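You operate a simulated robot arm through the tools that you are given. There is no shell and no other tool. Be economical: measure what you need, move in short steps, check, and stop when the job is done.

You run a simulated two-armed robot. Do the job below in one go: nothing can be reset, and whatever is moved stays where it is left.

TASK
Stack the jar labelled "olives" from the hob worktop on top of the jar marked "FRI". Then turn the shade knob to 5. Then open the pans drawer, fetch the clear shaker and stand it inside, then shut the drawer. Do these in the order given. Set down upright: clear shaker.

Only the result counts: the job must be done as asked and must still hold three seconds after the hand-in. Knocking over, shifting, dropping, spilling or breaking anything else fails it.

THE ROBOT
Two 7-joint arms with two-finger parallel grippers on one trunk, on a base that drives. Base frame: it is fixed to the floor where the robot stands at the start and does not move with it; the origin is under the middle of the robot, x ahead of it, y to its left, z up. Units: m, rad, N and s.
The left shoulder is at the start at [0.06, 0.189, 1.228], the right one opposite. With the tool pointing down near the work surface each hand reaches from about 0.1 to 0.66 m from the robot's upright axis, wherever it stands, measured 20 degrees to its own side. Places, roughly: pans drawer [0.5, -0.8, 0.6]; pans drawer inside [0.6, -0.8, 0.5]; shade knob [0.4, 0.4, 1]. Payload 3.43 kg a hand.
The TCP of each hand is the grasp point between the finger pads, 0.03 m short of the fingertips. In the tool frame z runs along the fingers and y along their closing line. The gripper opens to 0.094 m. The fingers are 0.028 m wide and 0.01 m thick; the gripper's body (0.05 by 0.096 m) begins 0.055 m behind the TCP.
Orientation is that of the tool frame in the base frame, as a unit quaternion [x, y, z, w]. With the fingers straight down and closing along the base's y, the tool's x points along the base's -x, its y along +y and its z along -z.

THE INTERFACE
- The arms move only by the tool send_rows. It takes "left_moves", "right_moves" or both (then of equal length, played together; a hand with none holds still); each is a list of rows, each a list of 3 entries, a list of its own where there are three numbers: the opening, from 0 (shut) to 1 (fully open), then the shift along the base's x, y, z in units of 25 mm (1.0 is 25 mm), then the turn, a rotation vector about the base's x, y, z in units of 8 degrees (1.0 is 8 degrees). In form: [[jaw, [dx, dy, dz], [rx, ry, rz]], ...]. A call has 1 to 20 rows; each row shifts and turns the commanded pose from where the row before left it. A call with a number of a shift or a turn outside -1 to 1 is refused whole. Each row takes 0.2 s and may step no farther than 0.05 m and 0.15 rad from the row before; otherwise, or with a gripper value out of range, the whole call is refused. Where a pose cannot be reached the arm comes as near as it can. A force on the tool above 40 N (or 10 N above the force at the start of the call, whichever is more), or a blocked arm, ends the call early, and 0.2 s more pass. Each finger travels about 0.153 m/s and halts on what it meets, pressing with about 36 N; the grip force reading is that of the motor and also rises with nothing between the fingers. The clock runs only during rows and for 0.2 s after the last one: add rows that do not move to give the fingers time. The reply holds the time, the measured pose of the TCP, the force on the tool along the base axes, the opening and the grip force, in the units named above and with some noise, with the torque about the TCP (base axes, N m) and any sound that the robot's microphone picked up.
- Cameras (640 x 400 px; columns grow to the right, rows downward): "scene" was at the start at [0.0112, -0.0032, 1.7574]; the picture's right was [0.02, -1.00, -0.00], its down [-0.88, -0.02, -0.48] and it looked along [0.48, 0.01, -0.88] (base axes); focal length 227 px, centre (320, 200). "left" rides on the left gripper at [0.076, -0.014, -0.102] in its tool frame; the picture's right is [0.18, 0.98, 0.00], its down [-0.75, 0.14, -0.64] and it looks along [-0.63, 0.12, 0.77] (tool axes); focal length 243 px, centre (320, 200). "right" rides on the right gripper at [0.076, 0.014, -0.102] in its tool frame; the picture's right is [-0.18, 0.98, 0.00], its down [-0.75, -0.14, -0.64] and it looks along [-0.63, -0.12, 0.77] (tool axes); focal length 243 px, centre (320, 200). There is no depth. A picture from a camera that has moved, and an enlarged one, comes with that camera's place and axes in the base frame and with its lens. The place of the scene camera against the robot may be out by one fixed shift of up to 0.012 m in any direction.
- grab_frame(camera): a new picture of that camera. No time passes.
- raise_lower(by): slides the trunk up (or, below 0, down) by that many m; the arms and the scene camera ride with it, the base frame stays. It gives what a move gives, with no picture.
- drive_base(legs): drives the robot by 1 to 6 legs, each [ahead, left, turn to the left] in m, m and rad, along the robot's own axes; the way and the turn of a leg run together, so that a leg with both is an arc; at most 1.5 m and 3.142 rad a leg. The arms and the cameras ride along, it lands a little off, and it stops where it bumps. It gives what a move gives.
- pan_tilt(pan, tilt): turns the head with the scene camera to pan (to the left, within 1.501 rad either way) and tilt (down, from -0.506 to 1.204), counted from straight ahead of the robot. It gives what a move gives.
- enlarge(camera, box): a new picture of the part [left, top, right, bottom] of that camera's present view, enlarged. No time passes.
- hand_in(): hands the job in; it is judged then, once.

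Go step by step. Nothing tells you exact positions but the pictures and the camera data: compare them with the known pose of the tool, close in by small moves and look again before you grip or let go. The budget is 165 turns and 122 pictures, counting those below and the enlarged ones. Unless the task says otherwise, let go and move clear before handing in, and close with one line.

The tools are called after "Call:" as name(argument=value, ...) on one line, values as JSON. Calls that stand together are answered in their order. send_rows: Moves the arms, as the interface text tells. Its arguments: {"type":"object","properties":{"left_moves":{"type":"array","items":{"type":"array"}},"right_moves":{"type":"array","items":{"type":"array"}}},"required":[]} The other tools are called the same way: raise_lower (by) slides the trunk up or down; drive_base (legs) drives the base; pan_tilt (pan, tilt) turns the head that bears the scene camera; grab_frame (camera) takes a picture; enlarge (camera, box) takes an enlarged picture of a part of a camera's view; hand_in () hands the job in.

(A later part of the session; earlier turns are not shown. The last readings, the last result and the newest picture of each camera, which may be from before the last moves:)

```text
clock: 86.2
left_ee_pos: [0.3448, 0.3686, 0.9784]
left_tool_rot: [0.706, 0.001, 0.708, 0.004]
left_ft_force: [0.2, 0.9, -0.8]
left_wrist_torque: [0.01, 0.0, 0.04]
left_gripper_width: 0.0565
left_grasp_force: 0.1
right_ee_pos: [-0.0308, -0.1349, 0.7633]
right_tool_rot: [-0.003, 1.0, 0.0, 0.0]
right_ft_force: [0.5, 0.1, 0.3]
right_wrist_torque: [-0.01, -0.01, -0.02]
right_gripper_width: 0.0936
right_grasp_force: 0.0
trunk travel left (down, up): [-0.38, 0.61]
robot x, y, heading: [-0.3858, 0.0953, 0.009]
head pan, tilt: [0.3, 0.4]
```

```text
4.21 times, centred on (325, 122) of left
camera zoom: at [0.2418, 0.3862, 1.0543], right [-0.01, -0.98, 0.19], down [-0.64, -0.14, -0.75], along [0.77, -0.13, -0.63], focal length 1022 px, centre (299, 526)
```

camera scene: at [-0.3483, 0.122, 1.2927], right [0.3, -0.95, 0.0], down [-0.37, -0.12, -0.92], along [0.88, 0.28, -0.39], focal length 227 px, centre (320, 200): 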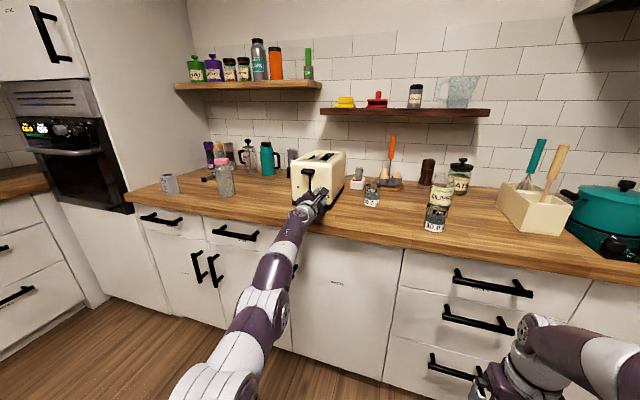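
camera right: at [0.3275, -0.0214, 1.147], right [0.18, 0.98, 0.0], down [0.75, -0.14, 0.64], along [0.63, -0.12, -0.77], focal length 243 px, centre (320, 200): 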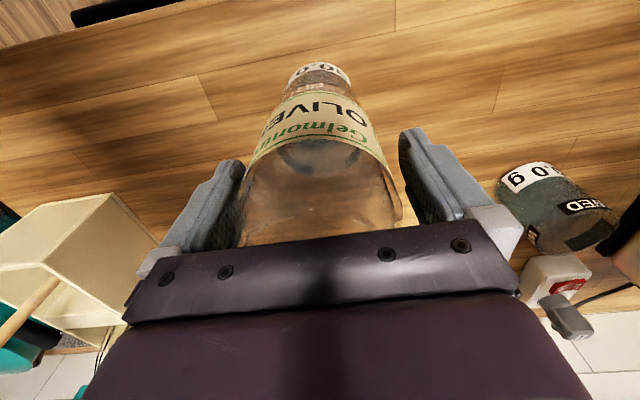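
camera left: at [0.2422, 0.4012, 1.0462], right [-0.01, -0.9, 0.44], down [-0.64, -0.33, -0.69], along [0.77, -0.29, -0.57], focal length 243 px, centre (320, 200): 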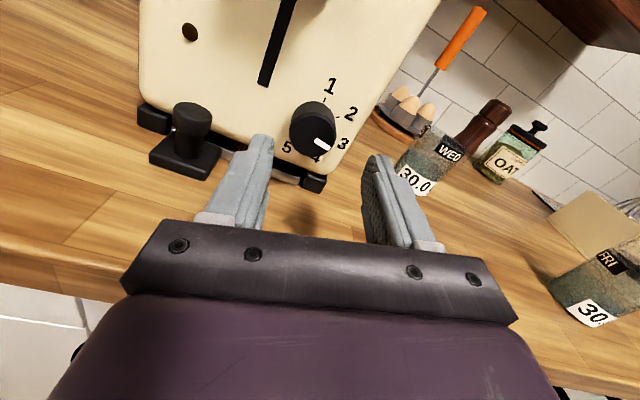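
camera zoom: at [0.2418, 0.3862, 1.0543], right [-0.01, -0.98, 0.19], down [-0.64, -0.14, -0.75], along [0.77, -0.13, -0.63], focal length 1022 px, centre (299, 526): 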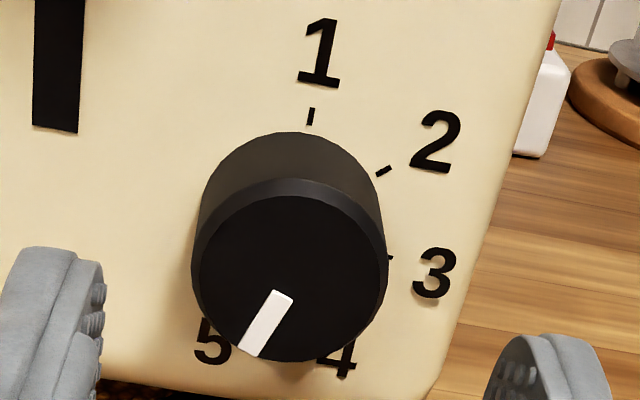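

The pointer is at about 198° against 200° for the 5, which is good. Now I'll retract the left hand from the counter, roll it back towards its normal posture, and look right for the drawer.

Call:
send_rows(left_moves=[[0.6, [-1, 0, 0], [0, 0, 0]], [0.6, [-1, 0, 0], [0, 0, 0]], [0.6, [-1, 0, 0.3], [0, 0, 0]], [0.6, [-1, 0, 0.3], [0, 0, 0]], [0.6, [-1, 0, 0.3], [0, 0, 0]], [0.6, [-1, 0, 0.3], [0, 0, 0]]])

Call:
drive_base(legs=[[-0.2, 0, 0]])

Call:
send_rows(left_moves=[[1, [0, 0, 0], [-1, 0, 0]], [1, [0, 0, 0], [-1, 0, 0]], [1, [0, 0, 0], [-1, 0, 0]], [1, [0, 0, 0], [-1, 0, 0]], [1, [0, 0, 0], [-1, 0, 0]], [1, [0, 0, 0], [-1, 0, 0]], [1, [0, 0, 0], [-1, 0, 0]], [1, [0, 0, 0], [-1, 0, 0]], [1, [0, 0, 0], [-1, 0, 0]], [1, [0, 0, 0], [-1, 0, 0]], [1, [0, 0, 0], [-1, 0, 0]], [1, [0, 0, 0], [-1, 0, 0]], [1, [0, 0, 0], [-1, 0, 0]], [1, [0, 0, 0], [-1, 0, 0]], [1, [0, 0, 0], [-1, 0, 0]], [1, [0, 0, 0], [-1, 0, 0]]])

Call:
pan_tilt(pan=-0.6, tilt=0.6)

Call:
grab_frame(camera="scene")

```text
clock: 87.7
left_ee_pos: [0.1912, 0.3689, 1.0102]
left_tool_rot: [0.706, -0.002, 0.709, 0.003]
left_ft_force: [0.2, 0.2, 0.5]
left_wrist_torque: [-0.05, 0.02, 0.02]
left_gripper_width: 0.0568
left_grasp_force: 0.0
right_ee_pos: [-0.0302, -0.1347, 0.764]
right_tool_rot: [-0.003, 1.0, 0.0, 0.0]
right_ft_force: [-0.8, -1.2, -0.6]
right_wrist_torque: [-0.01, 0.01, -0.01]
right_gripper_width: 0.0943
right_grasp_force: 0.0
trunk travel left (down, up): [-0.38, 0.61]
robot x, y, heading: [-0.387, 0.0976, 0.007]
head pan, tilt: [0.3, 0.4]
```

```text
clock: 89.2
left_ee_pos: [-0.0065, 0.3668, 1.0083]
left_tool_rot: [0.706, -0.001, 0.708, 0.003]
left_ft_force: [0.0, 0.7, 0.5]
left_wrist_torque: [0.02, 0.0, -0.03]
left_gripper_width: 0.0564
left_grasp_force: 0.1
right_ee_pos: [-0.2302, -0.1367, 0.7639]
right_tool_rot: [-0.002, 1.0, 0.001, 0.0]
right_ft_force: [-0.1, -0.6, 0.7]
right_wrist_torque: [-0.01, -0.04, 0.01]
right_gripper_width: 0.094
right_grasp_force: 0.1
trunk travel left (down, up): [-0.38, 0.61]
robot x, y, heading: [-0.5812, 0.0983, 0.002]
head pan, tilt: [0.3, 0.4]
```

```text
clock: 92.6
left_ee_pos: [-0.0064, 0.3668, 1.0081]
left_tool_rot: [0.306, 0.636, 0.311, 0.637]
left_ft_force: [0.4, 0.9, -0.2]
left_wrist_torque: [0.0, -0.04, 0.0]
left_gripper_width: 0.0939
left_grasp_force: 0.0
right_ee_pos: [-0.2289, -0.136, 0.7641]
right_tool_rot: [-0.002, 1.0, 0.0, 0.0]
right_ft_force: [-0.4, 0.4, -1.0]
right_wrist_torque: [-0.01, 0.0, 0.01]
right_gripper_width: 0.094
right_grasp_force: 0.0
trunk travel left (down, up): [-0.38, 0.61]
robot x, y, heading: [-0.5797, 0.0962, 0.007]
head pan, tilt: [0.3, 0.4]
```

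```text
clock: 93.8
left_ee_pos: [-0.0055, 0.367, 1.0083]
left_tool_rot: [0.307, 0.635, 0.312, 0.636]
left_ft_force: [-0.2, -0.6, 0.3]
left_wrist_torque: [-0.01, 0.01, -0.02]
left_gripper_width: 0.0939
left_grasp_force: 0.0
right_ee_pos: [-0.2298, -0.1367, 0.7635]
right_tool_rot: [-0.002, 1.0, 0.0, 0.0]
right_ft_force: [0.3, -0.2, 0.4]
right_wrist_torque: [-0.05, -0.01, -0.01]
right_gripper_width: 0.094
right_grasp_force: 0.0
trunk travel left (down, up): [-0.38, 0.61]
robot x, y, heading: [-0.5789, 0.0964, 0.009]
head pan, tilt: [-0.6, 0.6]
```

```text
63 pictures are left
camera scene: at [-0.5634, 0.0438, 1.2745], right [-0.56, -0.83, 0.0], down [-0.47, 0.32, -0.83], along [0.68, -0.46, -0.56], focal length 227 px, centre (320, 200)
```

scene: 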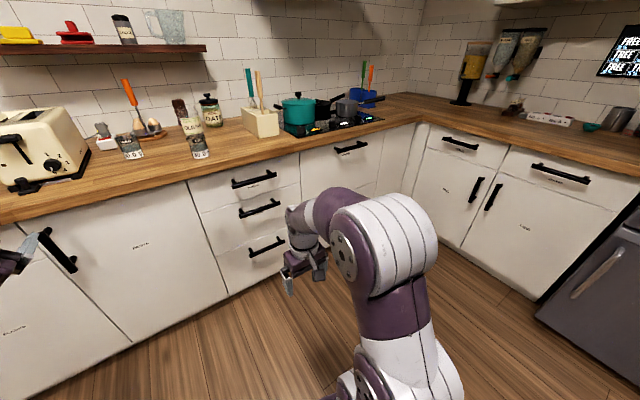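

The large front under the hob at y≈-0.8 looks like the pans drawer. I'll read the labels and finish restoring the left hand.

Call:
enlarge(camera="scene", box=[180, 110, 420, 260])

Call:
send_rows(left_moves=[[1, [0, 0, 0], [-0.94, 0, 0]], [1, [0, 0, 0], [-0.94, 0, 0]], [1, [0, 0, 0], [-0.94, 0, 0]], [1, [0, 0, 0], [-0.94, 0, 0]], [1, [0, 0, 0], [-0.94, 0, 0]], [1, [0, 0, 0], [-0.94, 0, 0]], [1, [0, 0, 0], [-0.94, 0, 0]], [1, [-0.2, 0, 0], [0, 0.94, 0]], [1, [-0.2, 0, 0], [0, 0.94, 0]], [1, [-0.2, 0, 0], [0, 0.94, 0]], [1, [-0.2, 0, 0], [0, 0.94, 0]], [1, [-0.2, 0, 0], [0, 0.94, 0]], [1, [-0.2, 0, 0], [0, 0.94, 0]], [1, [-0.2, 0, 0], [0, 0.94, 0]], [1, [-0.2, 0, 0], [0, 0.94, 0]], [1, [-0.2, 0, 0], [0, 0.94, 0]], [1, [-0.2, 0, 0], [0, 0.94, 0]], [1, [-0.2, 0, 0], [0, 0.94, 0]], [1, [-0.2, 0, 0], [0, 0.94, 0]]])

```text
2.67 times, centred on (300, 185) of scene
camera zoom: at [-0.5634, 0.0438, 1.2745], right [-0.56, -0.83, 0.0], down [-0.47, 0.32, -0.83], along [0.68, -0.46, -0.56], focal length 606 px, centre (373, 240)
```

zoom: 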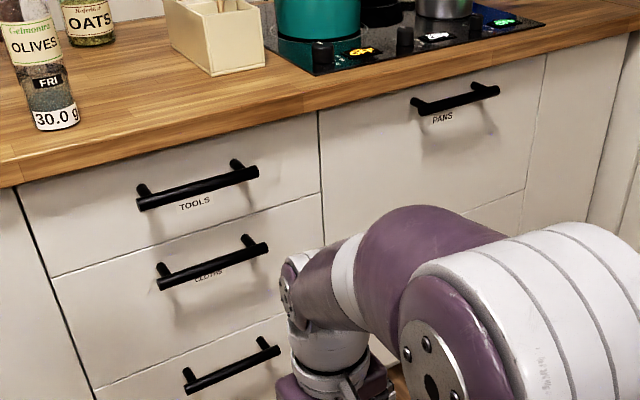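

```text
clock: 97.8
left_ee_pos: [-0.1085, 0.4603, 0.978]
left_tool_rot: [-0.001, 0.989, -0.098, 0.108]
left_ft_force: [0.0, 0.7, -0.7]
left_wrist_torque: [0.02, 0.02, 0.0]
left_gripper_width: 0.0939
left_grasp_force: 0.1
left hand out of reach, approached as far as the arm can: row 10, 14, 15, 16, 17, 18, 19
right_ee_pos: [-0.2305, -0.1361, 0.7626]
right_tool_rot: [-0.003, 1.0, 0.0, 0.0]
right_ft_force: [-0.2, 0.0, 0.2]
right_wrist_torque: [0.0, 0.01, 0.01]
right_gripper_width: 0.0942
right_grasp_force: 0.1
trunk travel left (down, up): [-0.38, 0.61]
robot x, y, heading: [-0.5823, 0.0976, 0.007]
head pan, tilt: [-0.6, 0.6]
```

The "PANS" drawer is confirmed, with a horizontal bar handle around y -0.65..-0.84, z≈0.83. I'll point the right hand forward with a vertical closing line, mirroring what worked for the left.

Call:
send_rows(right_moves=[[1, [1, -0.2, 1], [0, 0, 0]], [1, [1, -0.2, 1], [0, 0, 0]], [1, [1, -0.2, 1], [0, 0, 0]], [1, [1, -0.2, 1], [0, 0, 0]], [1, [1, -0.2, 1], [0, 0, 0]], [1, [1, -0.2, 1], [0, 0, 0]], [1, [1, -0.2, 1], [0, 0, 0]], [1, [1, 0, 1], [0, 0, 0]], [1, [1, 0, 1], [0, 0, 0]], [1, [0.5, 0, 0], [0, -0.94, 0]], [1, [0.5, 0, 0], [0, -0.94, 0]], [1, [0.5, 0, 0], [0, -0.94, 0]], [1, [0.5, 0, 0], [0, -0.94, 0]], [1, [0.5, 0, 0], [0, -0.94, 0]], [1, [0.5, 0, 0], [0, -0.94, 0]]])

Call:
send_rows(right_moves=[[1, [0.5, 0, 0], [0, -0.94, 0]], [1, [0.5, 0, 0], [0, -0.94, 0]], [1, [0.5, 0, 0], [0, -0.94, 0]], [1, [0.5, 0, 0], [0, -0.94, 0]], [1, [0.5, 0, 0], [0, -0.94, 0]], [1, [0.5, 0, 0], [0, -0.94, 0]]])

```text
clock: 101.0
left_ee_pos: [-0.11, 0.4594, 0.9799]
left_tool_rot: [-0.001, 0.989, -0.099, 0.109]
left_ft_force: [0.0, 0.5, 0.0]
left_wrist_torque: [-0.04, -0.02, -0.01]
left_gripper_width: 0.0941
left_grasp_force: 0.0
right_ee_pos: [-0.0546, -0.1526, 0.7593]
right_tool_rot: [-0.002, 0.922, -0.002, 0.386]
right_ft_force: [0.0, 0.1, 0.5]
right_wrist_torque: [0.0, -0.02, -0.02]
right_gripper_width: 0.0943
right_grasp_force: 0.0
right hand out of reach, approached as far as the arm can: row 1, 2, 3, 4, 5, 6, 7, 8, 9
trunk travel left (down, up): [-0.38, 0.61]
robot x, y, heading: [-0.5847, 0.1012, 0.001]
head pan, tilt: [-0.6, 0.6]
```

```text
clock: 102.4
left_ee_pos: [-0.1096, 0.4606, 0.9787]
left_tool_rot: [-0.001, 0.989, -0.099, 0.109]
left_ft_force: [-0.2, -0.4, 0.7]
left_wrist_torque: [-0.01, -0.02, -0.01]
left_gripper_width: 0.0944
left_grasp_force: 0.0
right_ee_pos: [0.008, -0.1389, 0.7543]
right_tool_rot: [-0.018, 0.745, 0.02, 0.667]
right_ft_force: [0.0, -0.4, -0.4]
right_wrist_torque: [-0.01, 0.0, -0.03]
right_gripper_width: 0.0938
right_grasp_force: 0.0
right hand out of reach, approached as far as the arm can: row 1, 2
trunk travel left (down, up): [-0.38, 0.61]
robot x, y, heading: [-0.5816, 0.1021, 0.006]
head pan, tilt: [-0.6, 0.6]
```

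The right hand is nearly horizontal. I'll extend it a little, finish the pitch and roll −90°.

Call:
send_rows(right_moves=[[1, [1, -0.5, 0.5], [0, -0.4, 0]], [1, [1, -0.5, 0.5], [0, -0.4, 0]], [1, [1, -0.5, 0.5], [0, 0, 0]], [1, [1, -0.5, 0.5], [0, 0, 0]], [1, [0, 0, 0], [-1, 0, 0]], [1, [0, 0, 0], [-1, 0, 0]], [1, [0, 0, 0], [-1, 0, 0]], [1, [0, 0, 0], [-1, 0, 0]], [1, [0, 0, 0], [-1, 0, 0]], [1, [0, 0, 0], [-1, 0, 0]], [1, [0, 0, 0], [-1, 0, 0]], [1, [0, 0, 0], [-1, 0, 0]], [1, [0, 0, 0], [-1, 0, 0]], [1, [0, 0, 0], [-1, 0, 0]], [1, [0, 0, 0], [-1, 0, 0]]])

```text
clock: 105.6
left_ee_pos: [-0.1097, 0.4594, 0.9793]
left_tool_rot: [-0.001, 0.989, -0.098, 0.108]
left_ft_force: [-0.5, 0.1, -1.0]
left_wrist_torque: [0.0, 0.0, 0.0]
left_gripper_width: 0.0938
left_grasp_force: 0.1
right_ee_pos: [0.0785, -0.2199, 0.9406]
right_tool_rot: [-0.507, 0.527, -0.474, 0.49]
right_ft_force: [0.1, 0.3, -0.6]
right_wrist_torque: [0.01, 0.0, 0.01]
right_gripper_width: 0.094
right_grasp_force: 0.1
right hand out of reach, approached as far as the arm can: row 9, 10, 11, 12, 13, 14, 15
trunk travel left (down, up): [-0.38, 0.61]
robot x, y, heading: [-0.5857, 0.0992, 0.005]
head pan, tilt: [-0.6, 0.6]
```

The right hand points forward with the closing line nearly vertical. I'll trim the orientation, lower the trunk to handle height and drive across in front of the drawer.

Call:
send_rows(right_moves=[[1, [0.2, 0, 0], [-0.13, -0.25, 0]], [1, [0.2, 0, 0], [-0.13, -0.25, 0]]])

Call:
raise_lower(by=-0.11)

Call:
drive_base(legs=[[0, -0.52, 0]])

Call:
grab_frame(camera="right")

Call:
grab_frame(camera="scene")

```text
clock: 106.2
left_ee_pos: [-0.1093, 0.4591, 0.9788]
left_tool_rot: [-0.002, 0.989, -0.098, 0.109]
left_ft_force: [-1.0, -1.3, -0.5]
left_wrist_torque: [-0.03, 0.01, 0.0]
left_gripper_width: 0.094
left_grasp_force: 0.1
right_ee_pos: [0.075, -0.2167, 0.9553]
right_tool_rot: [-0.505, 0.519, -0.483, 0.492]
right_ft_force: [0.3, 0.0, -1.0]
right_wrist_torque: [-0.02, -0.02, 0.0]
right_gripper_width: 0.0942
right_grasp_force: 0.0
right hand out of reach, approached as far as the arm can: row 1, 2
trunk travel left (down, up): [-0.38, 0.61]
robot x, y, heading: [-0.5818, 0.0968, 0.004]
head pan, tilt: [-0.6, 0.6]
```

```text
clock: 107.7
left_ee_pos: [-0.1109, 0.4598, 0.8694]
left_tool_rot: [-0.001, 0.989, -0.098, 0.109]
left_ft_force: [-0.7, 0.0, 0.3]
left_wrist_torque: [0.0, -0.01, -0.05]
left_gripper_width: 0.0941
left_grasp_force: 0.0
right_ee_pos: [0.0755, -0.216, 0.845]
right_tool_rot: [-0.506, 0.519, -0.483, 0.492]
right_ft_force: [0.0, 0.2, -0.4]
right_wrist_torque: [-0.03, -0.07, 0.0]
right_gripper_width: 0.0938
right_grasp_force: 0.1
trunk travel left (down, up): [-0.27, 0.72]
robot x, y, heading: [-0.5856, 0.0972, 0.004]
head pan, tilt: [-0.6, 0.6]
```

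```text
clock: 110.7
left_ee_pos: [-0.1072, -0.0603, 0.8694]
left_tool_rot: [0.001, 0.989, -0.098, 0.109]
left_ft_force: [-0.5, -0.9, 0.2]
left_wrist_torque: [0.02, 0.02, -0.01]
left_gripper_width: 0.094
left_grasp_force: 0.0
right_ee_pos: [0.0761, -0.7371, 0.8444]
right_tool_rot: [-0.504, 0.521, -0.483, 0.491]
right_ft_force: [1.0, 0.4, -0.3]
right_wrist_torque: [0.01, 0.03, -0.04]
right_gripper_width: 0.0941
right_grasp_force: 0.1
trunk travel left (down, up): [-0.27, 0.72]
robot x, y, heading: [-0.5801, -0.4184, -0.002]
head pan, tilt: [-0.6, 0.6]
```

```text
61 pictures are left
camera right: at [-0.0284, -0.8124, 0.8357], right [-0.05, 0.21, -0.98], down [-0.63, 0.76, 0.19], along [0.78, 0.62, 0.09], focal length 243 px, centre (320, 200)
```

right: 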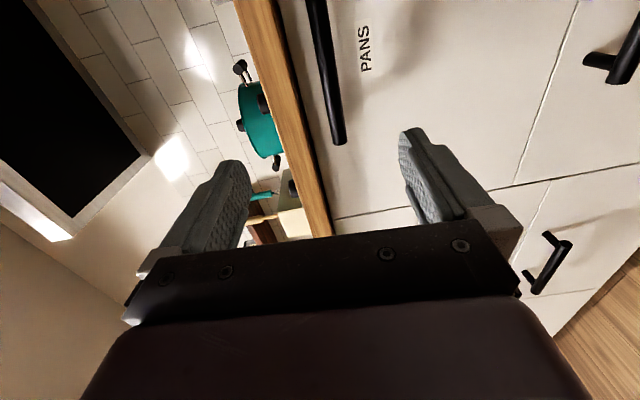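

```text
60 pictures are left
camera scene: at [-0.5628, -0.4739, 1.1645], right [-0.57, -0.82, 0.0], down [-0.47, 0.32, -0.82], along [0.68, -0.47, -0.57], focal length 227 px, centre (320, 200)
```

scene: 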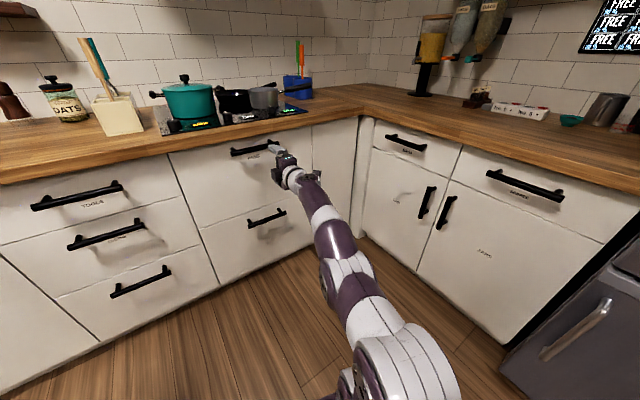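

The bar handle is at about x 0.28, z 0.826, with its left end at y≈-0.665. I'll drive forward a little, drop to bar height with narrowed jaws, and re-check.

Call:
drive_base(legs=[[0.1, -0.01, 0]])

Call:
send_rows(right_moves=[[0.5, [0.4, 0, -0.35], [-0.1, -0.15, 0]], [0.5, [0.4, 0, -0.35], [-0.1, -0.15, 0]], [0.5, [0.2, 0, 0], [0, 0, 0]]])

Call:
grab_frame(camera="right")

```text
clock: 111.8
left_ee_pos: [-0.0079, -0.071, 0.8697]
left_tool_rot: [0.001, 0.989, -0.098, 0.107]
left_ft_force: [0.6, 0.2, 0.0]
left_wrist_torque: [0.01, 0.01, 0.0]
left_gripper_width: 0.0941
left_grasp_force: 0.0
right_ee_pos: [0.1737, -0.7468, 0.8451]
right_tool_rot: [-0.504, 0.521, -0.483, 0.49]
right_ft_force: [-0.7, 0.2, 0.2]
right_wrist_torque: [-0.01, -0.02, -0.01]
right_gripper_width: 0.094
right_grasp_force: 0.0
trunk travel left (down, up): [-0.27, 0.72]
robot x, y, heading: [-0.4833, -0.4299, 0.0]
head pan, tilt: [-0.6, 0.6]
```

```text
clock: 112.6
left_ee_pos: [-0.0092, -0.0689, 0.8682]
left_tool_rot: [0.001, 0.989, -0.099, 0.109]
left_ft_force: [-0.5, -0.2, 1.4]
left_wrist_torque: [-0.01, -0.05, 0.01]
left_gripper_width: 0.094
left_grasp_force: 0.0
right_ee_pos: [0.1729, -0.7337, 0.864]
right_tool_rot: [-0.502, 0.506, -0.498, 0.493]
right_ft_force: [0.3, -0.5, -0.6]
right_wrist_torque: [0.0, 0.0, 0.0]
right_gripper_width: 0.047
right_grasp_force: 0.0
right hand out of reach, approached as far as the arm can: row 1, 2, 3
trunk travel left (down, up): [-0.27, 0.72]
robot x, y, heading: [-0.4828, -0.4316, -0.0]
head pan, tilt: [-0.6, 0.6]
```

```text
59 pictures are left
camera right: at [0.0697, -0.81, 0.8548], right [-0.02, 0.18, -0.98], down [-0.63, 0.76, 0.15], along [0.78, 0.62, 0.1], focal length 243 px, centre (320, 200)
```

right: 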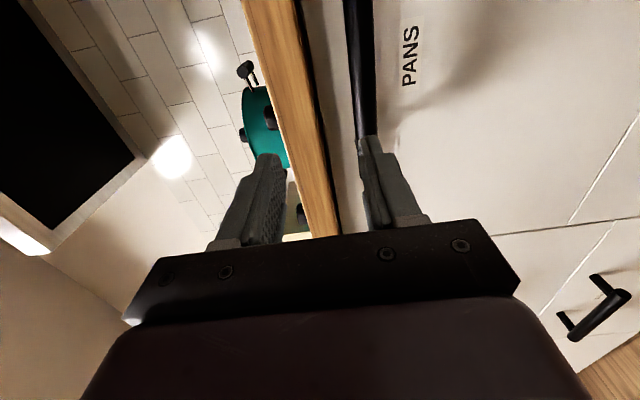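

The orientation is now right, but the arm is at its low limit. I'll lift the hand slightly relative to the body and drop the trunk instead.

Call:
send_rows(right_moves=[[0.5, [0.3, -0.1, 1], [0, 0, 0]], [0.5, [0.3, -0.1, 1], [0, 0, 0]]])

Call:
raise_lower(by=-0.088)

Call:
grab_frame(camera="right")

```text
clock: 113.2
left_ee_pos: [-0.0085, -0.0693, 0.8688]
left_tool_rot: [0.001, 0.989, -0.1, 0.108]
left_ft_force: [1.0, 0.7, 0.6]
left_wrist_torque: [0.0, 0.0, -0.03]
left_gripper_width: 0.094
left_grasp_force: 0.1
right_ee_pos: [0.1885, -0.7411, 0.9154]
right_tool_rot: [-0.5, 0.504, -0.501, 0.494]
right_ft_force: [0.2, -0.2, 0.6]
right_wrist_torque: [-0.01, 0.0, -0.01]
right_gripper_width: 0.047
right_grasp_force: 0.1
trunk travel left (down, up): [-0.27, 0.72]
robot x, y, heading: [-0.4833, -0.4262, -0.001]
head pan, tilt: [-0.6, 0.6]
```

```text
clock: 114.5
left_ee_pos: [-0.01, -0.0701, 0.7809]
left_tool_rot: [0.001, 0.989, -0.099, 0.108]
left_ft_force: [-0.6, 0.1, 0.7]
left_wrist_torque: [-0.02, 0.01, 0.0]
left_gripper_width: 0.0942
left_grasp_force: 0.1
right_ee_pos: [0.1883, -0.7408, 0.8283]
right_tool_rot: [-0.5, 0.503, -0.501, 0.495]
right_ft_force: [-0.5, 0.2, 0.2]
right_wrist_torque: [-0.01, 0.0, 0.03]
right_gripper_width: 0.0468
right_grasp_force: 0.0
trunk travel left (down, up): [-0.182, 0.808]
robot x, y, heading: [-0.4835, -0.4304, -0.0]
head pan, tilt: [-0.6, 0.6]
```

```text
58 pictures are left
camera right: at [0.0854, -0.8162, 0.8158], right [-0.01, 0.18, -0.98], down [-0.63, 0.76, 0.14], along [0.77, 0.62, 0.11], focal length 243 px, centre (320, 200)
```

right: 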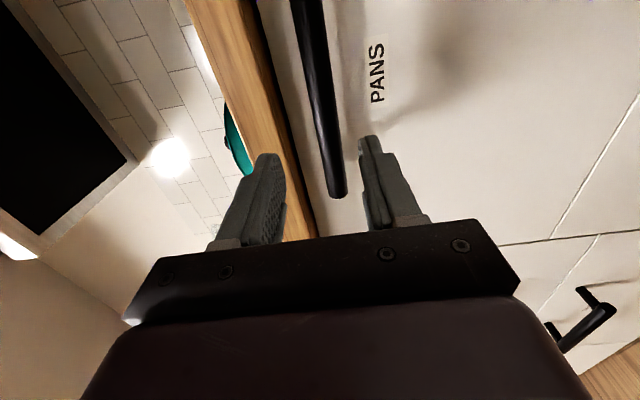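

The bar is centred between the fingers at z≈0.825. I'll advance until the pads straddle it and close.

Call:
send_rows(right_moves=[[0.5, [0.8, 0, -0.1], [0, 0, 0]], [0.5, [0.8, 0, 0], [0, 0, 0]], [0.5, [0.8, 0, 0], [0, 0, 0]], [0.5, [0.8, 0, 0], [0, 0, 0]], [0.5, [0, 0, 0], [0, 0, 0]]])

Call:
grab_frame(camera="right")

```text
clock: 115.7
left_ee_pos: [-0.0091, -0.0708, 0.7796]
left_tool_rot: [0.001, 0.989, -0.098, 0.109]
left_ft_force: [-0.7, 0.0, 0.1]
left_wrist_torque: [-0.01, -0.01, -0.02]
left_gripper_width: 0.094
left_grasp_force: 0.0
right_ee_pos: [0.2689, -0.7404, 0.8242]
right_tool_rot: [-0.501, 0.504, -0.501, 0.494]
right_ft_force: [-0.1, 0.5, -0.3]
right_wrist_torque: [-0.01, -0.01, 0.0]
right_gripper_width: 0.0471
right_grasp_force: 0.1
trunk travel left (down, up): [-0.182, 0.808]
robot x, y, heading: [-0.4815, -0.4301, -0.001]
head pan, tilt: [-0.6, 0.6]
```

```text
57 pictures are left
camera right: at [0.1669, -0.8159, 0.8136], right [-0.01, 0.18, -0.98], down [-0.63, 0.76, 0.14], along [0.77, 0.62, 0.11], focal length 243 px, centre (320, 200)
```

right: 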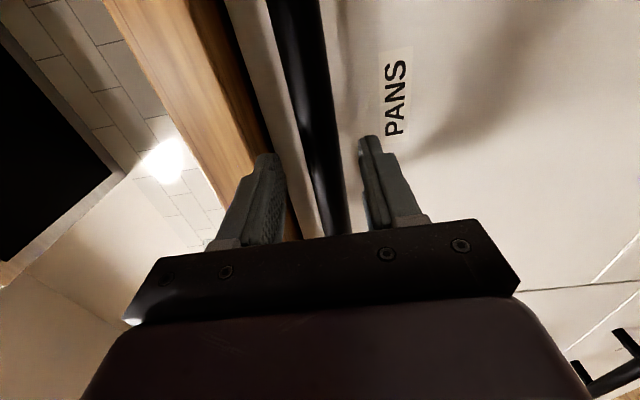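

Call:
send_rows(right_moves=[[0.2, [0, 0, 0], [0, 0, 0]], [0, [0, 0, 0], [0, 0, 0]], [0, [0, 0, 0], [0, 0, 0]]])

```text
clock: 116.5
left_ee_pos: [-0.0085, -0.0706, 0.7811]
left_tool_rot: [0.001, 0.989, -0.098, 0.108]
left_ft_force: [-0.1, -0.5, 0.1]
left_wrist_torque: [-0.01, -0.01, 0.0]
left_gripper_width: 0.094
left_grasp_force: 0.0
right_ee_pos: [0.2694, -0.7406, 0.8231]
right_tool_rot: [-0.501, 0.505, -0.499, 0.495]
right_ft_force: [-7.9, 3.4, -11.7]
right_wrist_torque: [1.52, 0.35, -0.11]
right_gripper_width: 0.0216
right_grasp_force: 45.1
trunk travel left (down, up): [-0.182, 0.808]
robot x, y, heading: [-0.4807, -0.4322, 0.001]
head pan, tilt: [-0.6, 0.6]
```

The handle is gripped (21.6 mm). I'll pull the drawer by driving backwards a short distance first.

Call:
drive_base(legs=[[-0.1, 0, 0]])

Call:
grab_frame(camera="scene")

```text
clock: 117.6
left_ee_pos: [-0.1059, -0.07, 0.7798]
left_tool_rot: [0.001, 0.989, -0.098, 0.108]
left_ft_force: [0.3, 0.6, -0.5]
left_wrist_torque: [-0.02, -0.01, 0.01]
left_gripper_width: 0.094
left_grasp_force: 0.1
right_ee_pos: [0.1721, -0.7411, 0.8223]
right_tool_rot: [-0.501, 0.505, -0.5, 0.495]
right_ft_force: [-1.3, 3.2, -13.6]
right_wrist_torque: [1.3, 0.4, 0.34]
right_gripper_width: 0.0216
right_grasp_force: 44.9
trunk travel left (down, up): [-0.182, 0.808]
robot x, y, heading: [-0.5853, -0.4321, -0.001]
head pan, tilt: [-0.6, 0.6]
```

```text
56 pictures are left
camera scene: at [-0.5616, -0.4846, 1.0764], right [-0.56, -0.83, 0.0], down [-0.47, 0.32, -0.82], along [0.68, -0.47, -0.57], focal length 227 px, centre (320, 200)
```

scene: 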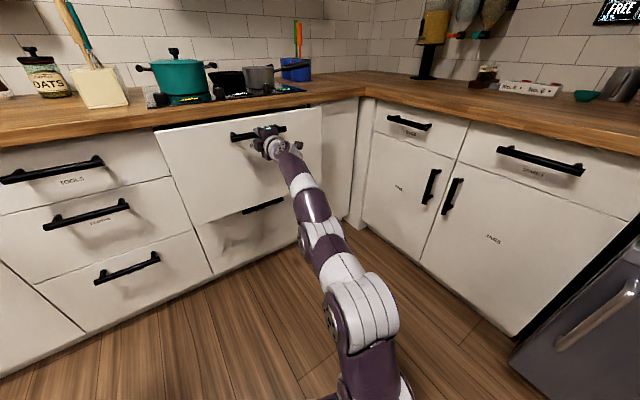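

The drawer is opening. I'll pull further.

Call:
drive_base(legs=[[-0.26, 0, 0]])

Call:
pan_tilt(pan=-0.4, tilt=0.6)

Call:
grab_frame(camera="scene")

```text
clock: 119.5
left_ee_pos: [-0.3651, -0.0707, 0.7811]
left_tool_rot: [0.002, 0.989, -0.099, 0.108]
left_ft_force: [-0.1, 0.0, -0.7]
left_wrist_torque: [0.03, 0.01, -0.03]
left_gripper_width: 0.094
left_grasp_force: 0.1
right_ee_pos: [-0.0885, -0.74, 0.8242]
right_tool_rot: [-0.502, 0.504, -0.5, 0.494]
right_ft_force: [-1.0, 10.4, -9.9]
right_wrist_torque: [1.31, 0.19, 0.93]
right_gripper_width: 0.0214
right_grasp_force: 45.0
trunk travel left (down, up): [-0.182, 0.808]
robot x, y, heading: [-0.8386, -0.4286, 0.001]
head pan, tilt: [-0.6, 0.6]
```

```text
clock: 120.2
left_ee_pos: [-0.3653, -0.0703, 0.7805]
left_tool_rot: [0.001, 0.989, -0.097, 0.108]
left_ft_force: [-0.2, 0.1, -0.6]
left_wrist_torque: [0.02, -0.01, 0.01]
left_gripper_width: 0.0938
left_grasp_force: 0.1
right_ee_pos: [-0.0885, -0.7412, 0.822]
right_tool_rot: [-0.501, 0.506, -0.499, 0.495]
right_ft_force: [-1.7, 2.0, -2.1]
right_wrist_torque: [1.38, 0.12, 0.17]
right_gripper_width: 0.0212
right_grasp_force: 45.1
trunk travel left (down, up): [-0.182, 0.808]
robot x, y, heading: [-0.8398, -0.4278, 0.0]
head pan, tilt: [-0.4, 0.6]
```

```text
55 pictures are left
camera scene: at [-0.8125, -0.4683, 1.0765], right [-0.39, -0.92, 0.0], down [-0.52, 0.22, -0.82], along [0.76, -0.32, -0.57], focal length 227 px, centre (320, 200)
```

scene: 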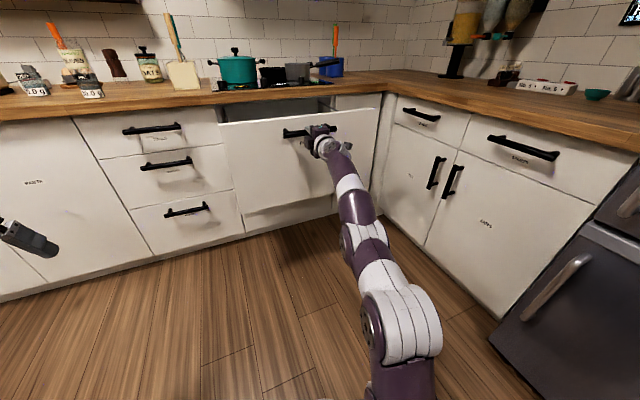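

The drawer is open about 0.36 m. I'll release the handle, back the hand off and return the right hand to pointing down.

Call:
send_rows(right_moves=[[0.3, [0, 0, 0], [0, 0, 0]], [0.5, [0, 0, 0], [0, 0, 0]], [0.5, [0, 0, 0], [0, 0, 0]], [0.5, [-0.8, 0, 0], [0, 0, 0]], [0.5, [-0.8, 0, 0], [0, 0, 0]], [0.5, [-0.8, 0, 0], [0, 0, 0]]])

Call:
drive_base(legs=[[-0.25, 0.2, 0]])

Call:
send_rows(right_moves=[[1, [0, 0, 0], [0.94, 0, 0]], [1, [0, 0, 0], [0.94, 0, 0]], [1, [0, 0, 0], [0.94, 0, 0]], [1, [0, 0, 0], [0.94, 0, 0]], [1, [0, 0, 0], [0.94, 0, 0]], [1, [0, 0, 0], [0.94, 0, 0]], [1, [0, 0, 0], [0.94, 0, 0]], [1, [0, 0, 0], [0.94, 0, 0]], [1, [0, 0, 0], [0.94, 0, 0]], [1, [0, 0, 0], [0.94, 0, 0]], [1, [0, 0, 0], [0.94, 0, 0]], [1, [0, 0, 0], [0.94, 0, 0]]])

Call:
send_rows(right_moves=[[1, [0, 0, -0.5], [0, 0.94, 0]], [1, [0, 0, -0.5], [0, 0.94, 0]], [1, [0, 0, -0.5], [0, 0.94, 0]], [1, [0, 0, -0.5], [0, 0.94, 0]], [1, [0, 0, 0], [0, 0.94, 0]], [1, [0, 0, 0], [0, 0.94, 0]], [1, [0, 0, 0], [0, 0.94, 0]], [1, [0, 0, 0], [0, 0.94, 0]], [1, [0, 0, 0], [0, 0.94, 0]], [1, [0, 0, 0], [0, 0.94, 0]], [1, [0, 0, 0], [0, 0.94, 0]], [1, [0, 0, 0], [0, 0.94, 0]]])

Call:
grab_frame(camera="scene")

```text
clock: 121.6
left_ee_pos: [-0.3656, -0.0701, 0.7807]
left_tool_rot: [0.002, 0.989, -0.099, 0.109]
left_ft_force: [0.0, 0.0, -0.2]
left_wrist_torque: [0.0, 0.0, -0.03]
left_gripper_width: 0.0941
left_grasp_force: 0.1
right_ee_pos: [-0.1499, -0.7385, 0.8228]
right_tool_rot: [-0.501, 0.505, -0.499, 0.495]
right_ft_force: [0.7, -0.1, 0.1]
right_wrist_torque: [0.02, -0.03, 0.0]
right_gripper_width: 0.0466
right_grasp_force: 0.1
trunk travel left (down, up): [-0.182, 0.808]
robot x, y, heading: [-0.8402, -0.4265, -0.005]
head pan, tilt: [-0.4, 0.6]
```

```text
clock: 123.8
left_ee_pos: [-0.62, 0.1278, 0.7808]
left_tool_rot: [0.001, 0.989, -0.098, 0.109]
left_ft_force: [0.3, -0.3, -0.5]
left_wrist_torque: [0.02, -0.04, 0.06]
left_gripper_width: 0.0941
left_grasp_force: 0.0
right_ee_pos: [-0.4036, -0.5405, 0.8238]
right_tool_rot: [-0.502, 0.504, -0.5, 0.495]
right_ft_force: [-0.6, -0.6, -0.4]
right_wrist_torque: [-0.03, -0.01, -0.01]
right_gripper_width: 0.0473
right_grasp_force: 0.0
trunk travel left (down, up): [-0.182, 0.808]
robot x, y, heading: [-1.0948, -0.2311, -0.003]
head pan, tilt: [-0.4, 0.6]
```

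```text
clock: 126.3
left_ee_pos: [-0.6198, 0.1278, 0.7808]
left_tool_rot: [0.002, 0.989, -0.099, 0.109]
left_ft_force: [-0.4, 0.2, -0.3]
left_wrist_torque: [0.02, -0.01, -0.01]
left_gripper_width: 0.094
left_grasp_force: 0.0
right_ee_pos: [-0.4034, -0.5407, 0.8234]
right_tool_rot: [-0.001, 0.711, 0.005, 0.703]
right_ft_force: [-0.2, 0.4, 1.4]
right_wrist_torque: [-0.02, 0.0, -0.02]
right_gripper_width: 0.0939
right_grasp_force: 0.0
trunk travel left (down, up): [-0.182, 0.808]
robot x, y, heading: [-1.0972, -0.2303, -0.005]
head pan, tilt: [-0.4, 0.6]
```

```text
clock: 128.9
left_ee_pos: [-0.6201, 0.1278, 0.7817]
left_tool_rot: [0.003, 0.989, -0.099, 0.107]
left_ft_force: [0.2, -0.8, -0.1]
left_wrist_torque: [-0.02, 0.01, 0.01]
left_gripper_width: 0.0942
left_grasp_force: 0.0
right_ee_pos: [-0.4453, -0.5284, 0.7281]
right_tool_rot: [-0.002, 0.949, 0.006, 0.317]
right_ft_force: [0.4, 0.6, -0.3]
right_wrist_torque: [0.02, -0.02, 0.01]
right_gripper_width: 0.0941
right_grasp_force: 0.0
right hand out of reach, approached as far as the arm can: row 6, 7, 8, 9, 10, 11, 12
trunk travel left (down, up): [-0.182, 0.808]
robot x, y, heading: [-1.0966, -0.2269, 0.001]
head pan, tilt: [-0.4, 0.6]
```

```text
54 pictures are left
camera scene: at [-1.0665, -0.2696, 1.0765], right [-0.39, -0.92, 0.0], down [-0.52, 0.22, -0.82], along [0.76, -0.32, -0.57], focal length 227 px, centre (320, 200)
```

scene: 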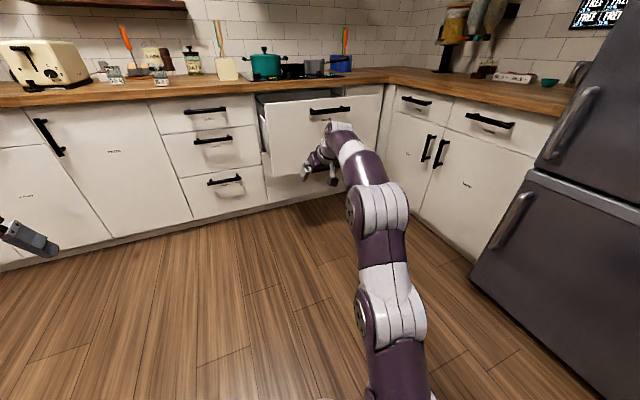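

The drawer stands open. I'll finish straightening the right hand, tuck the left hand inward, and raise the trunk for the counter job.

Call:
send_rows(left_moves=[[1, [-0.5, -0.9, -0.8], [0, 0, 0]], [1, [-0.5, -0.9, -0.8], [0, 0, 0]], [1, [-0.5, -0.9, -0.8], [0, 0, 0]], [1, [-0.5, -0.9, -0.8], [0, 0, 0]], [1, [-0.5, -0.9, -0.8], [0, 0, 0]], [1, [-0.5, -0.9, -0.8], [0, 0, 0]], [1, [-0.5, -0.9, -0.8], [0, 0, 0]], [1, [-0.5, -0.9, -0.8], [0, 0, 0]], [1, [-0.5, 0, -0.8], [0, 0, 0]], [1, [-0.5, 0, 0], [0, 0, 0]], [1, [0, 0, 0], [0, 0, 0]], [1, [0, 0, 0], [0, 0, 0]], [1, [0, 0, 0], [0, 0, 0]]], right_moves=[[1, [-0.5, 0, -1], [0, 0, 0]], [1, [-0.5, 0, -1], [0, 0, 0]], [1, [-0.5, 0, -1], [0, 0, 0]], [1, [-0.5, 0, -1], [0, 0, 0]], [1, [-0.5, 0, -1], [0, 0, 0]], [1, [-0.5, 0, -1], [0, 0, 0]], [1, [-0.5, 0, -1], [0, 0, 0]], [1, [-0.5, 0, 0], [0, 0.92, 0]], [1, [-0.5, 0, 0], [0, 0.92, 0]], [1, [0, 0, 0], [0, 0.92, 0]], [1, [0, 0, 0], [0, 0.92, 0]], [1, [0, 0, 0], [0, 0.92, 0]], [1, [0, 0, 0], [0, 0, 0]]])

Call:
raise_lower(by=0.7)

```text
clock: 131.8
left_ee_pos: [-0.7448, -0.0513, 0.6023]
left_tool_rot: [0.001, 0.989, -0.099, 0.108]
left_ft_force: [0.6, 0.1, -0.1]
left_wrist_torque: [-0.01, 0.02, 0.04]
left_gripper_width: 0.0939
left_grasp_force: 0.0
right_ee_pos: [-0.5877, -0.5223, 0.5181]
right_tool_rot: [0.001, 1.0, 0.004, 0.007]
right_ft_force: [0.7, 0.8, -0.4]
right_wrist_torque: [0.0, 0.03, 0.02]
right_gripper_width: 0.0942
right_grasp_force: 0.2
right hand out of reach, approached as far as the arm can: row 12
trunk travel left (down, up): [-0.182, 0.808]
robot x, y, heading: [-1.0967, -0.2311, 0.001]
head pan, tilt: [-0.4, 0.6]
```

```text
refused: 0.7 is not a number from -0.4 to 0.4
```

Call:
raise_lower(by=0.38)

Call:
raise_lower(by=0.34)

Call:
send_rows(right_moves=[[1, [-0.7, 0.7, 0.5], [0, 0, 0]], [1, [-0.7, 0.7, 0.5], [0, 0, 0]], [1, [-0.7, 0.7, 0.5], [0, 0, 0]], [1, [-0.7, 0.7, 0.5], [0, 0, 0]], [1, [-0.7, 0.7, 0.5], [0, 0, 0]], [1, [-0.7, 0.7, 0], [0, 0, 0]], [1, [-0.7, 0.7, 0], [0, 0, 0]], [1, [-0.7, 0.7, 0], [0, 0, 0]]])

Call:
drive_base(legs=[[0, 1.07, 0], [0.75, 0, 0]])

Call:
pan_tilt(pan=0.0, tilt=0.6)

Call:
grab_frame(camera="scene")

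```text
clock: 135.4
left_ee_pos: [-0.7457, -0.052, 0.9818]
left_tool_rot: [0.002, 0.989, -0.099, 0.108]
left_ft_force: [-0.7, 0.2, 0.0]
left_wrist_torque: [-0.03, 0.01, 0.0]
left_gripper_width: 0.0941
left_grasp_force: 0.1
right_ee_pos: [-0.5868, -0.5223, 0.8981]
right_tool_rot: [0.0, 1.0, 0.004, 0.008]
right_ft_force: [0.1, -0.4, -0.5]
right_wrist_torque: [-0.01, -0.03, -0.02]
right_gripper_width: 0.0941
right_grasp_force: 0.0
trunk travel left (down, up): [-0.562, 0.428]
robot x, y, heading: [-1.0926, -0.232, -0.003]
head pan, tilt: [-0.4, 0.6]
```

```text
clock: 138.8
left_ee_pos: [-0.7457, -0.0509, 1.3213]
left_tool_rot: [0.002, 0.989, -0.099, 0.108]
left_ft_force: [-0.3, 0.6, 0.0]
left_wrist_torque: [-0.01, 0.0, 0.01]
left_gripper_width: 0.0939
left_grasp_force: 0.0
right_ee_pos: [-0.5869, -0.5219, 1.239]
right_tool_rot: [0.0, 1.0, 0.004, 0.009]
right_ft_force: [-0.3, -0.4, 0.0]
right_wrist_torque: [0.01, 0.01, -0.02]
right_gripper_width: 0.094
right_grasp_force: 0.0
trunk travel left (down, up): [-0.902, 0.088]
robot x, y, heading: [-1.0928, -0.2294, 0.002]
head pan, tilt: [-0.4, 0.6]
```

```text
clock: 140.6
left_ee_pos: [-0.7455, -0.0503, 1.3224]
left_tool_rot: [0.001, 0.989, -0.098, 0.108]
left_ft_force: [0.0, -0.3, 0.1]
left_wrist_torque: [-0.03, 0.0, -0.04]
left_gripper_width: 0.0941
left_grasp_force: 0.0
right_ee_pos: [-0.7282, -0.3816, 1.3007]
right_tool_rot: [0.001, 1.0, 0.003, 0.008]
right_ft_force: [-0.3, -0.6, -0.2]
right_wrist_torque: [0.02, -0.03, 0.01]
right_gripper_width: 0.0941
right_grasp_force: 0.0
trunk travel left (down, up): [-0.902, 0.088]
robot x, y, heading: [-1.0944, -0.2291, -0.002]
head pan, tilt: [-0.4, 0.6]
```

```text
clock: 149.7
left_ee_pos: [-0.0032, 1.0326, 1.3222]
left_tool_rot: [0.0, 0.989, -0.098, 0.109]
left_ft_force: [-0.3, -0.2, 0.4]
left_wrist_torque: [-0.01, -0.02, -0.01]
left_gripper_width: 0.094
left_grasp_force: 0.1
right_ee_pos: [0.017, 0.7026, 1.3019]
right_tool_rot: [-0.003, 1.0, 0.005, 0.008]
right_ft_force: [0.3, 0.1, -0.4]
right_wrist_torque: [-0.04, -0.01, -0.02]
right_gripper_width: 0.094
right_grasp_force: 0.2
trunk travel left (down, up): [-0.902, 0.088]
robot x, y, heading: [-0.35, 0.8508, 0.006]
head pan, tilt: [-0.4, 0.6]
```

```text
clock: 150.6
left_ee_pos: [-0.0018, 1.0322, 1.3209]
left_tool_rot: [-0.001, 0.989, -0.098, 0.108]
left_ft_force: [0.5, -0.9, -0.2]
left_wrist_torque: [-0.01, -0.01, -0.02]
left_gripper_width: 0.094
left_grasp_force: 0.1
right_ee_pos: [0.0191, 0.7023, 1.3018]
right_tool_rot: [-0.002, 1.0, 0.004, 0.009]
right_ft_force: [0.0, -0.1, 0.1]
right_wrist_torque: [-0.01, 0.02, 0.03]
right_gripper_width: 0.0939
right_grasp_force: 0.0
trunk travel left (down, up): [-0.902, 0.088]
robot x, y, heading: [-0.355, 0.8551, 0.003]
head pan, tilt: [0.0, 0.6]
```

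```text
53 pictures are left
camera scene: at [-0.3162, 0.8474, 1.7965], right [0.0, -1.0, 0.0], down [-0.57, 0.0, -0.82], along [0.82, 0.0, -0.57], focal length 227 px, centre (320, 200)
```

scene: 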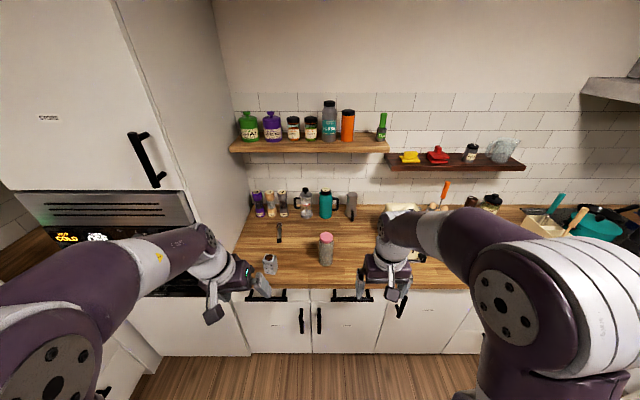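

The shaker with the pink lid is straight ahead. I'll edge closer and then bring the right hand above it.

Call:
drive_base(legs=[[0.26, -0.07, 0]])

Call:
pan_tilt(pan=0.0, tilt=0.9)

Call:
grab_frame(camera="scene")

Call:
grab_frame(camera="right")

```text
clock: 152.5
left_ee_pos: [0.2561, 0.9615, 1.3213]
left_tool_rot: [0.001, 0.989, -0.098, 0.11]
left_ft_force: [-0.3, 0.2, 0.1]
left_wrist_torque: [0.0, 0.02, 0.01]
left_gripper_width: 0.0939
left_grasp_force: 0.1
right_ee_pos: [0.2752, 0.6316, 1.3009]
right_tool_rot: [-0.001, 1.0, 0.003, 0.009]
right_ft_force: [-0.4, 0.2, 0.5]
right_wrist_torque: [0.02, 0.01, -0.01]
right_gripper_width: 0.0938
right_grasp_force: 0.0
trunk travel left (down, up): [-0.902, 0.088]
robot x, y, heading: [-0.093, 0.7834, -0.003]
head pan, tilt: [0.0, 0.6]
```

```text
clock: 153.3
left_ee_pos: [0.2576, 0.9596, 1.3207]
left_tool_rot: [0.0, 0.989, -0.098, 0.107]
left_ft_force: [0.6, -1.0, 0.8]
left_wrist_torque: [0.02, 0.04, -0.02]
left_gripper_width: 0.0942
left_grasp_force: 0.1
right_ee_pos: [0.2779, 0.6304, 1.2998]
right_tool_rot: [-0.001, 1.0, 0.004, 0.008]
right_ft_force: [-0.2, -0.2, -0.1]
right_wrist_torque: [0.04, 0.0, 0.01]
right_gripper_width: 0.0938
right_grasp_force: 0.1
trunk travel left (down, up): [-0.902, 0.088]
robot x, y, heading: [-0.0923, 0.7809, 0.003]
head pan, tilt: [0.0, 0.901]
```

```text
52 pictures are left
camera scene: at [-0.0689, 0.7763, 1.7717], right [0.0, -1.0, 0.0], down [-0.78, 0.0, -0.62], along [0.62, 0.0, -0.78], focal length 227 px, centre (320, 200)
```

scene: 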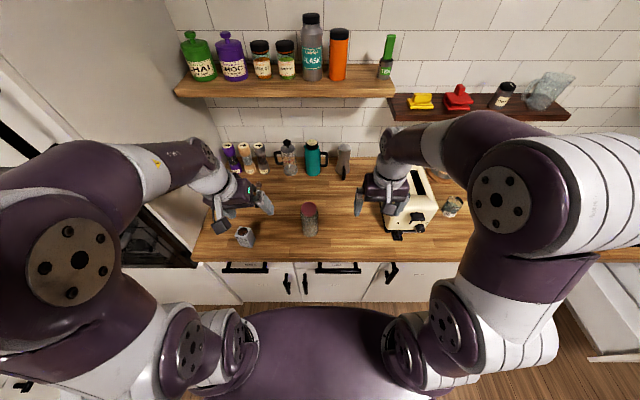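

```text
51 pictures are left
camera right: at [0.2009, 0.6434, 1.4031], right [0.18, 0.98, 0.01], down [0.74, -0.15, 0.65], along [0.64, -0.11, -0.76], focal length 243 px, centre (320, 200)
```

right: 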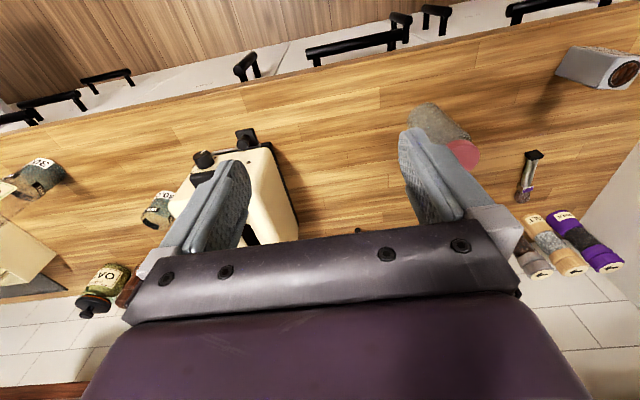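

The shaker's lid top triangulates to about (0.42, 0.822, 1.085). I'll move the right hand above it while moving the left hand back for clearance.

Call:
send_rows(left_moves=[[1, [-0.6, 0, 0.4], [0, 0, 0]], [1, [-0.6, 0, 0.4], [0, 0, 0]], [1, [-0.6, 0, 0.4], [0, 0, 0]], [1, [-0.6, 0, 0.4], [0, 0, 0]], [1, [-0.6, 0, 0.4], [0, 0, 0]], [1, [0, 0, 0], [0, 0, 0]], [1, [0, 0, 0], [0, 0, 0]], [1, [0, 0, 0], [0, 0, 0]], [1, [0, 0, 0], [0, 0, 0]]], right_moves=[[1, [0.63, 0.85, 0], [0, 0, 0]], [1, [0.63, 0.85, 0], [0, 0, 0]], [1, [0.63, 0.85, 0], [0, 0, 0]], [1, [0.63, 0.85, 0], [0, 0, 0]], [1, [0.63, 0.85, 0], [0, 0, 0]], [1, [0.63, 0.85, -0.5], [0, 0, 0]], [1, [0.63, 0.85, -0.5], [0, 0, 0]], [1, [0.63, 0.85, -1], [0, 0, 0]], [1, [0.63, 0.85, -1], [0, 0, 0]]])

Call:
grab_frame(camera="right")

Call:
enlarge(camera="scene", box=[240, 140, 400, 250])

```text
clock: 155.3
left_ee_pos: [0.1843, 0.963, 1.3701]
left_tool_rot: [0.001, 0.989, -0.102, 0.109]
left_ft_force: [1.0, -0.3, 0.3]
left_wrist_torque: [0.0, -0.01, -0.02]
left_gripper_width: 0.0941
left_grasp_force: 0.1
right_ee_pos: [0.4078, 0.8175, 1.2039]
right_tool_rot: [0.0, 1.0, 0.004, 0.007]
right_ft_force: [-0.2, 0.5, 0.1]
right_wrist_torque: [0.01, 0.02, 0.02]
right_gripper_width: 0.0938
right_grasp_force: 0.1
right hand out of reach, approached as far as the arm can: row 4, 5, 7
trunk travel left (down, up): [-0.902, 0.088]
robot x, y, heading: [-0.0907, 0.7794, 0.001]
head pan, tilt: [0.0, 0.901]
```

```text
50 pictures are left
camera right: at [0.3319, 0.8303, 1.3058], right [0.18, 0.98, 0.01], down [0.74, -0.15, 0.65], along [0.64, -0.11, -0.76], focal length 243 px, centre (320, 200)
```

right: 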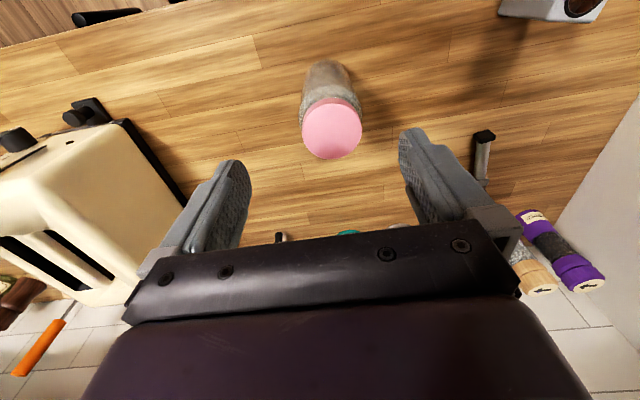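

```text
3.64 times, centred on (320, 195) of scene
camera zoom: at [-0.0681, 0.7778, 1.7717], right [0.0, -1.0, 0.0], down [-0.78, 0.0, -0.62], along [0.62, 0.0, -0.78], focal length 826 px, centre (320, 218)
```

zoom: 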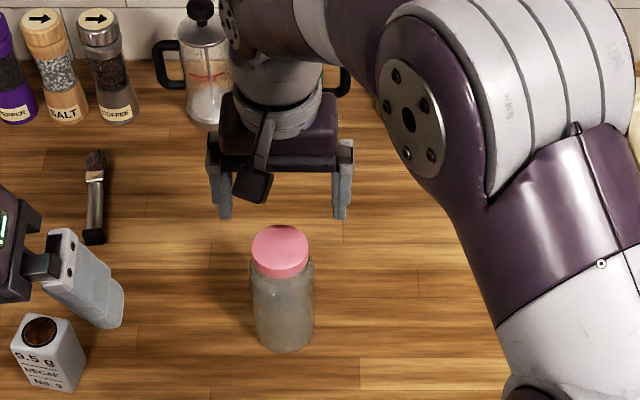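

The lid centre refines to (0.438, 0.826), top z≈1.07. I'll shift over it, descend partway and check.

Call:
send_rows(right_moves=[[1, [0.6, 0.16, -0.6], [0, 0, 0]], [1, [0.6, 0.16, -0.8], [0, 0, 0]], [1, [0, 0, -1], [0, 0, 0]], [1, [0, 0, -0.9], [0, 0, 0]]])

Call:
grab_frame(camera="right")

Call:
enlarge(camera="scene", box=[240, 140, 400, 250])

```text
clock: 156.3
left_ee_pos: [0.1829, 0.9604, 1.3711]
left_tool_rot: [0.002, 0.989, -0.101, 0.11]
left_ft_force: [0.0, -1.4, -1.1]
left_wrist_torque: [0.01, -0.03, -0.02]
left_gripper_width: 0.094
left_grasp_force: 0.0
right_ee_pos: [0.4377, 0.8248, 1.1195]
right_tool_rot: [-0.002, 1.0, 0.005, 0.009]
right_ft_force: [-0.2, 0.7, 0.7]
right_wrist_torque: [0.0, -0.01, 0.02]
right_gripper_width: 0.094
right_grasp_force: 0.0
trunk travel left (down, up): [-0.902, 0.088]
robot x, y, heading: [-0.0933, 0.7823, 0.001]
head pan, tilt: [0.0, 0.901]
```

```text
48 pictures are left
camera right: at [0.3607, 0.8379, 1.2234], right [0.18, 0.98, 0.01], down [0.74, -0.15, 0.65], along [0.64, -0.11, -0.76], focal length 243 px, centre (320, 200)
```

right: 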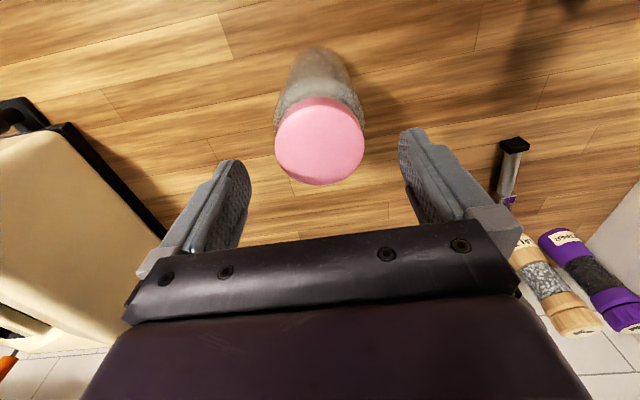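

```text
3.64 times, centred on (320, 195) of scene
camera zoom: at [-0.07, 0.7766, 1.7717], right [0.0, -1.0, 0.0], down [-0.78, 0.0, -0.62], along [0.62, 0.0, -0.78], focal length 826 px, centre (320, 218)
```

zoom: 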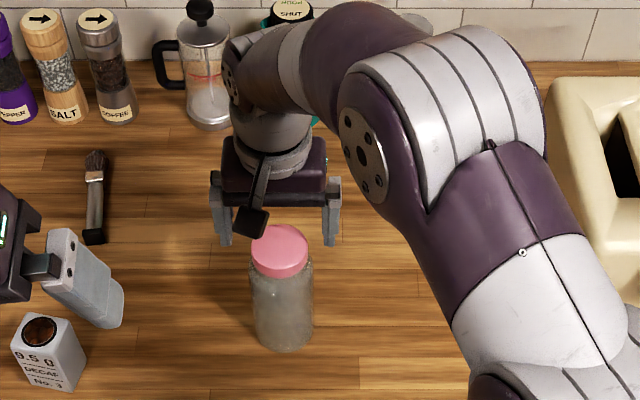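

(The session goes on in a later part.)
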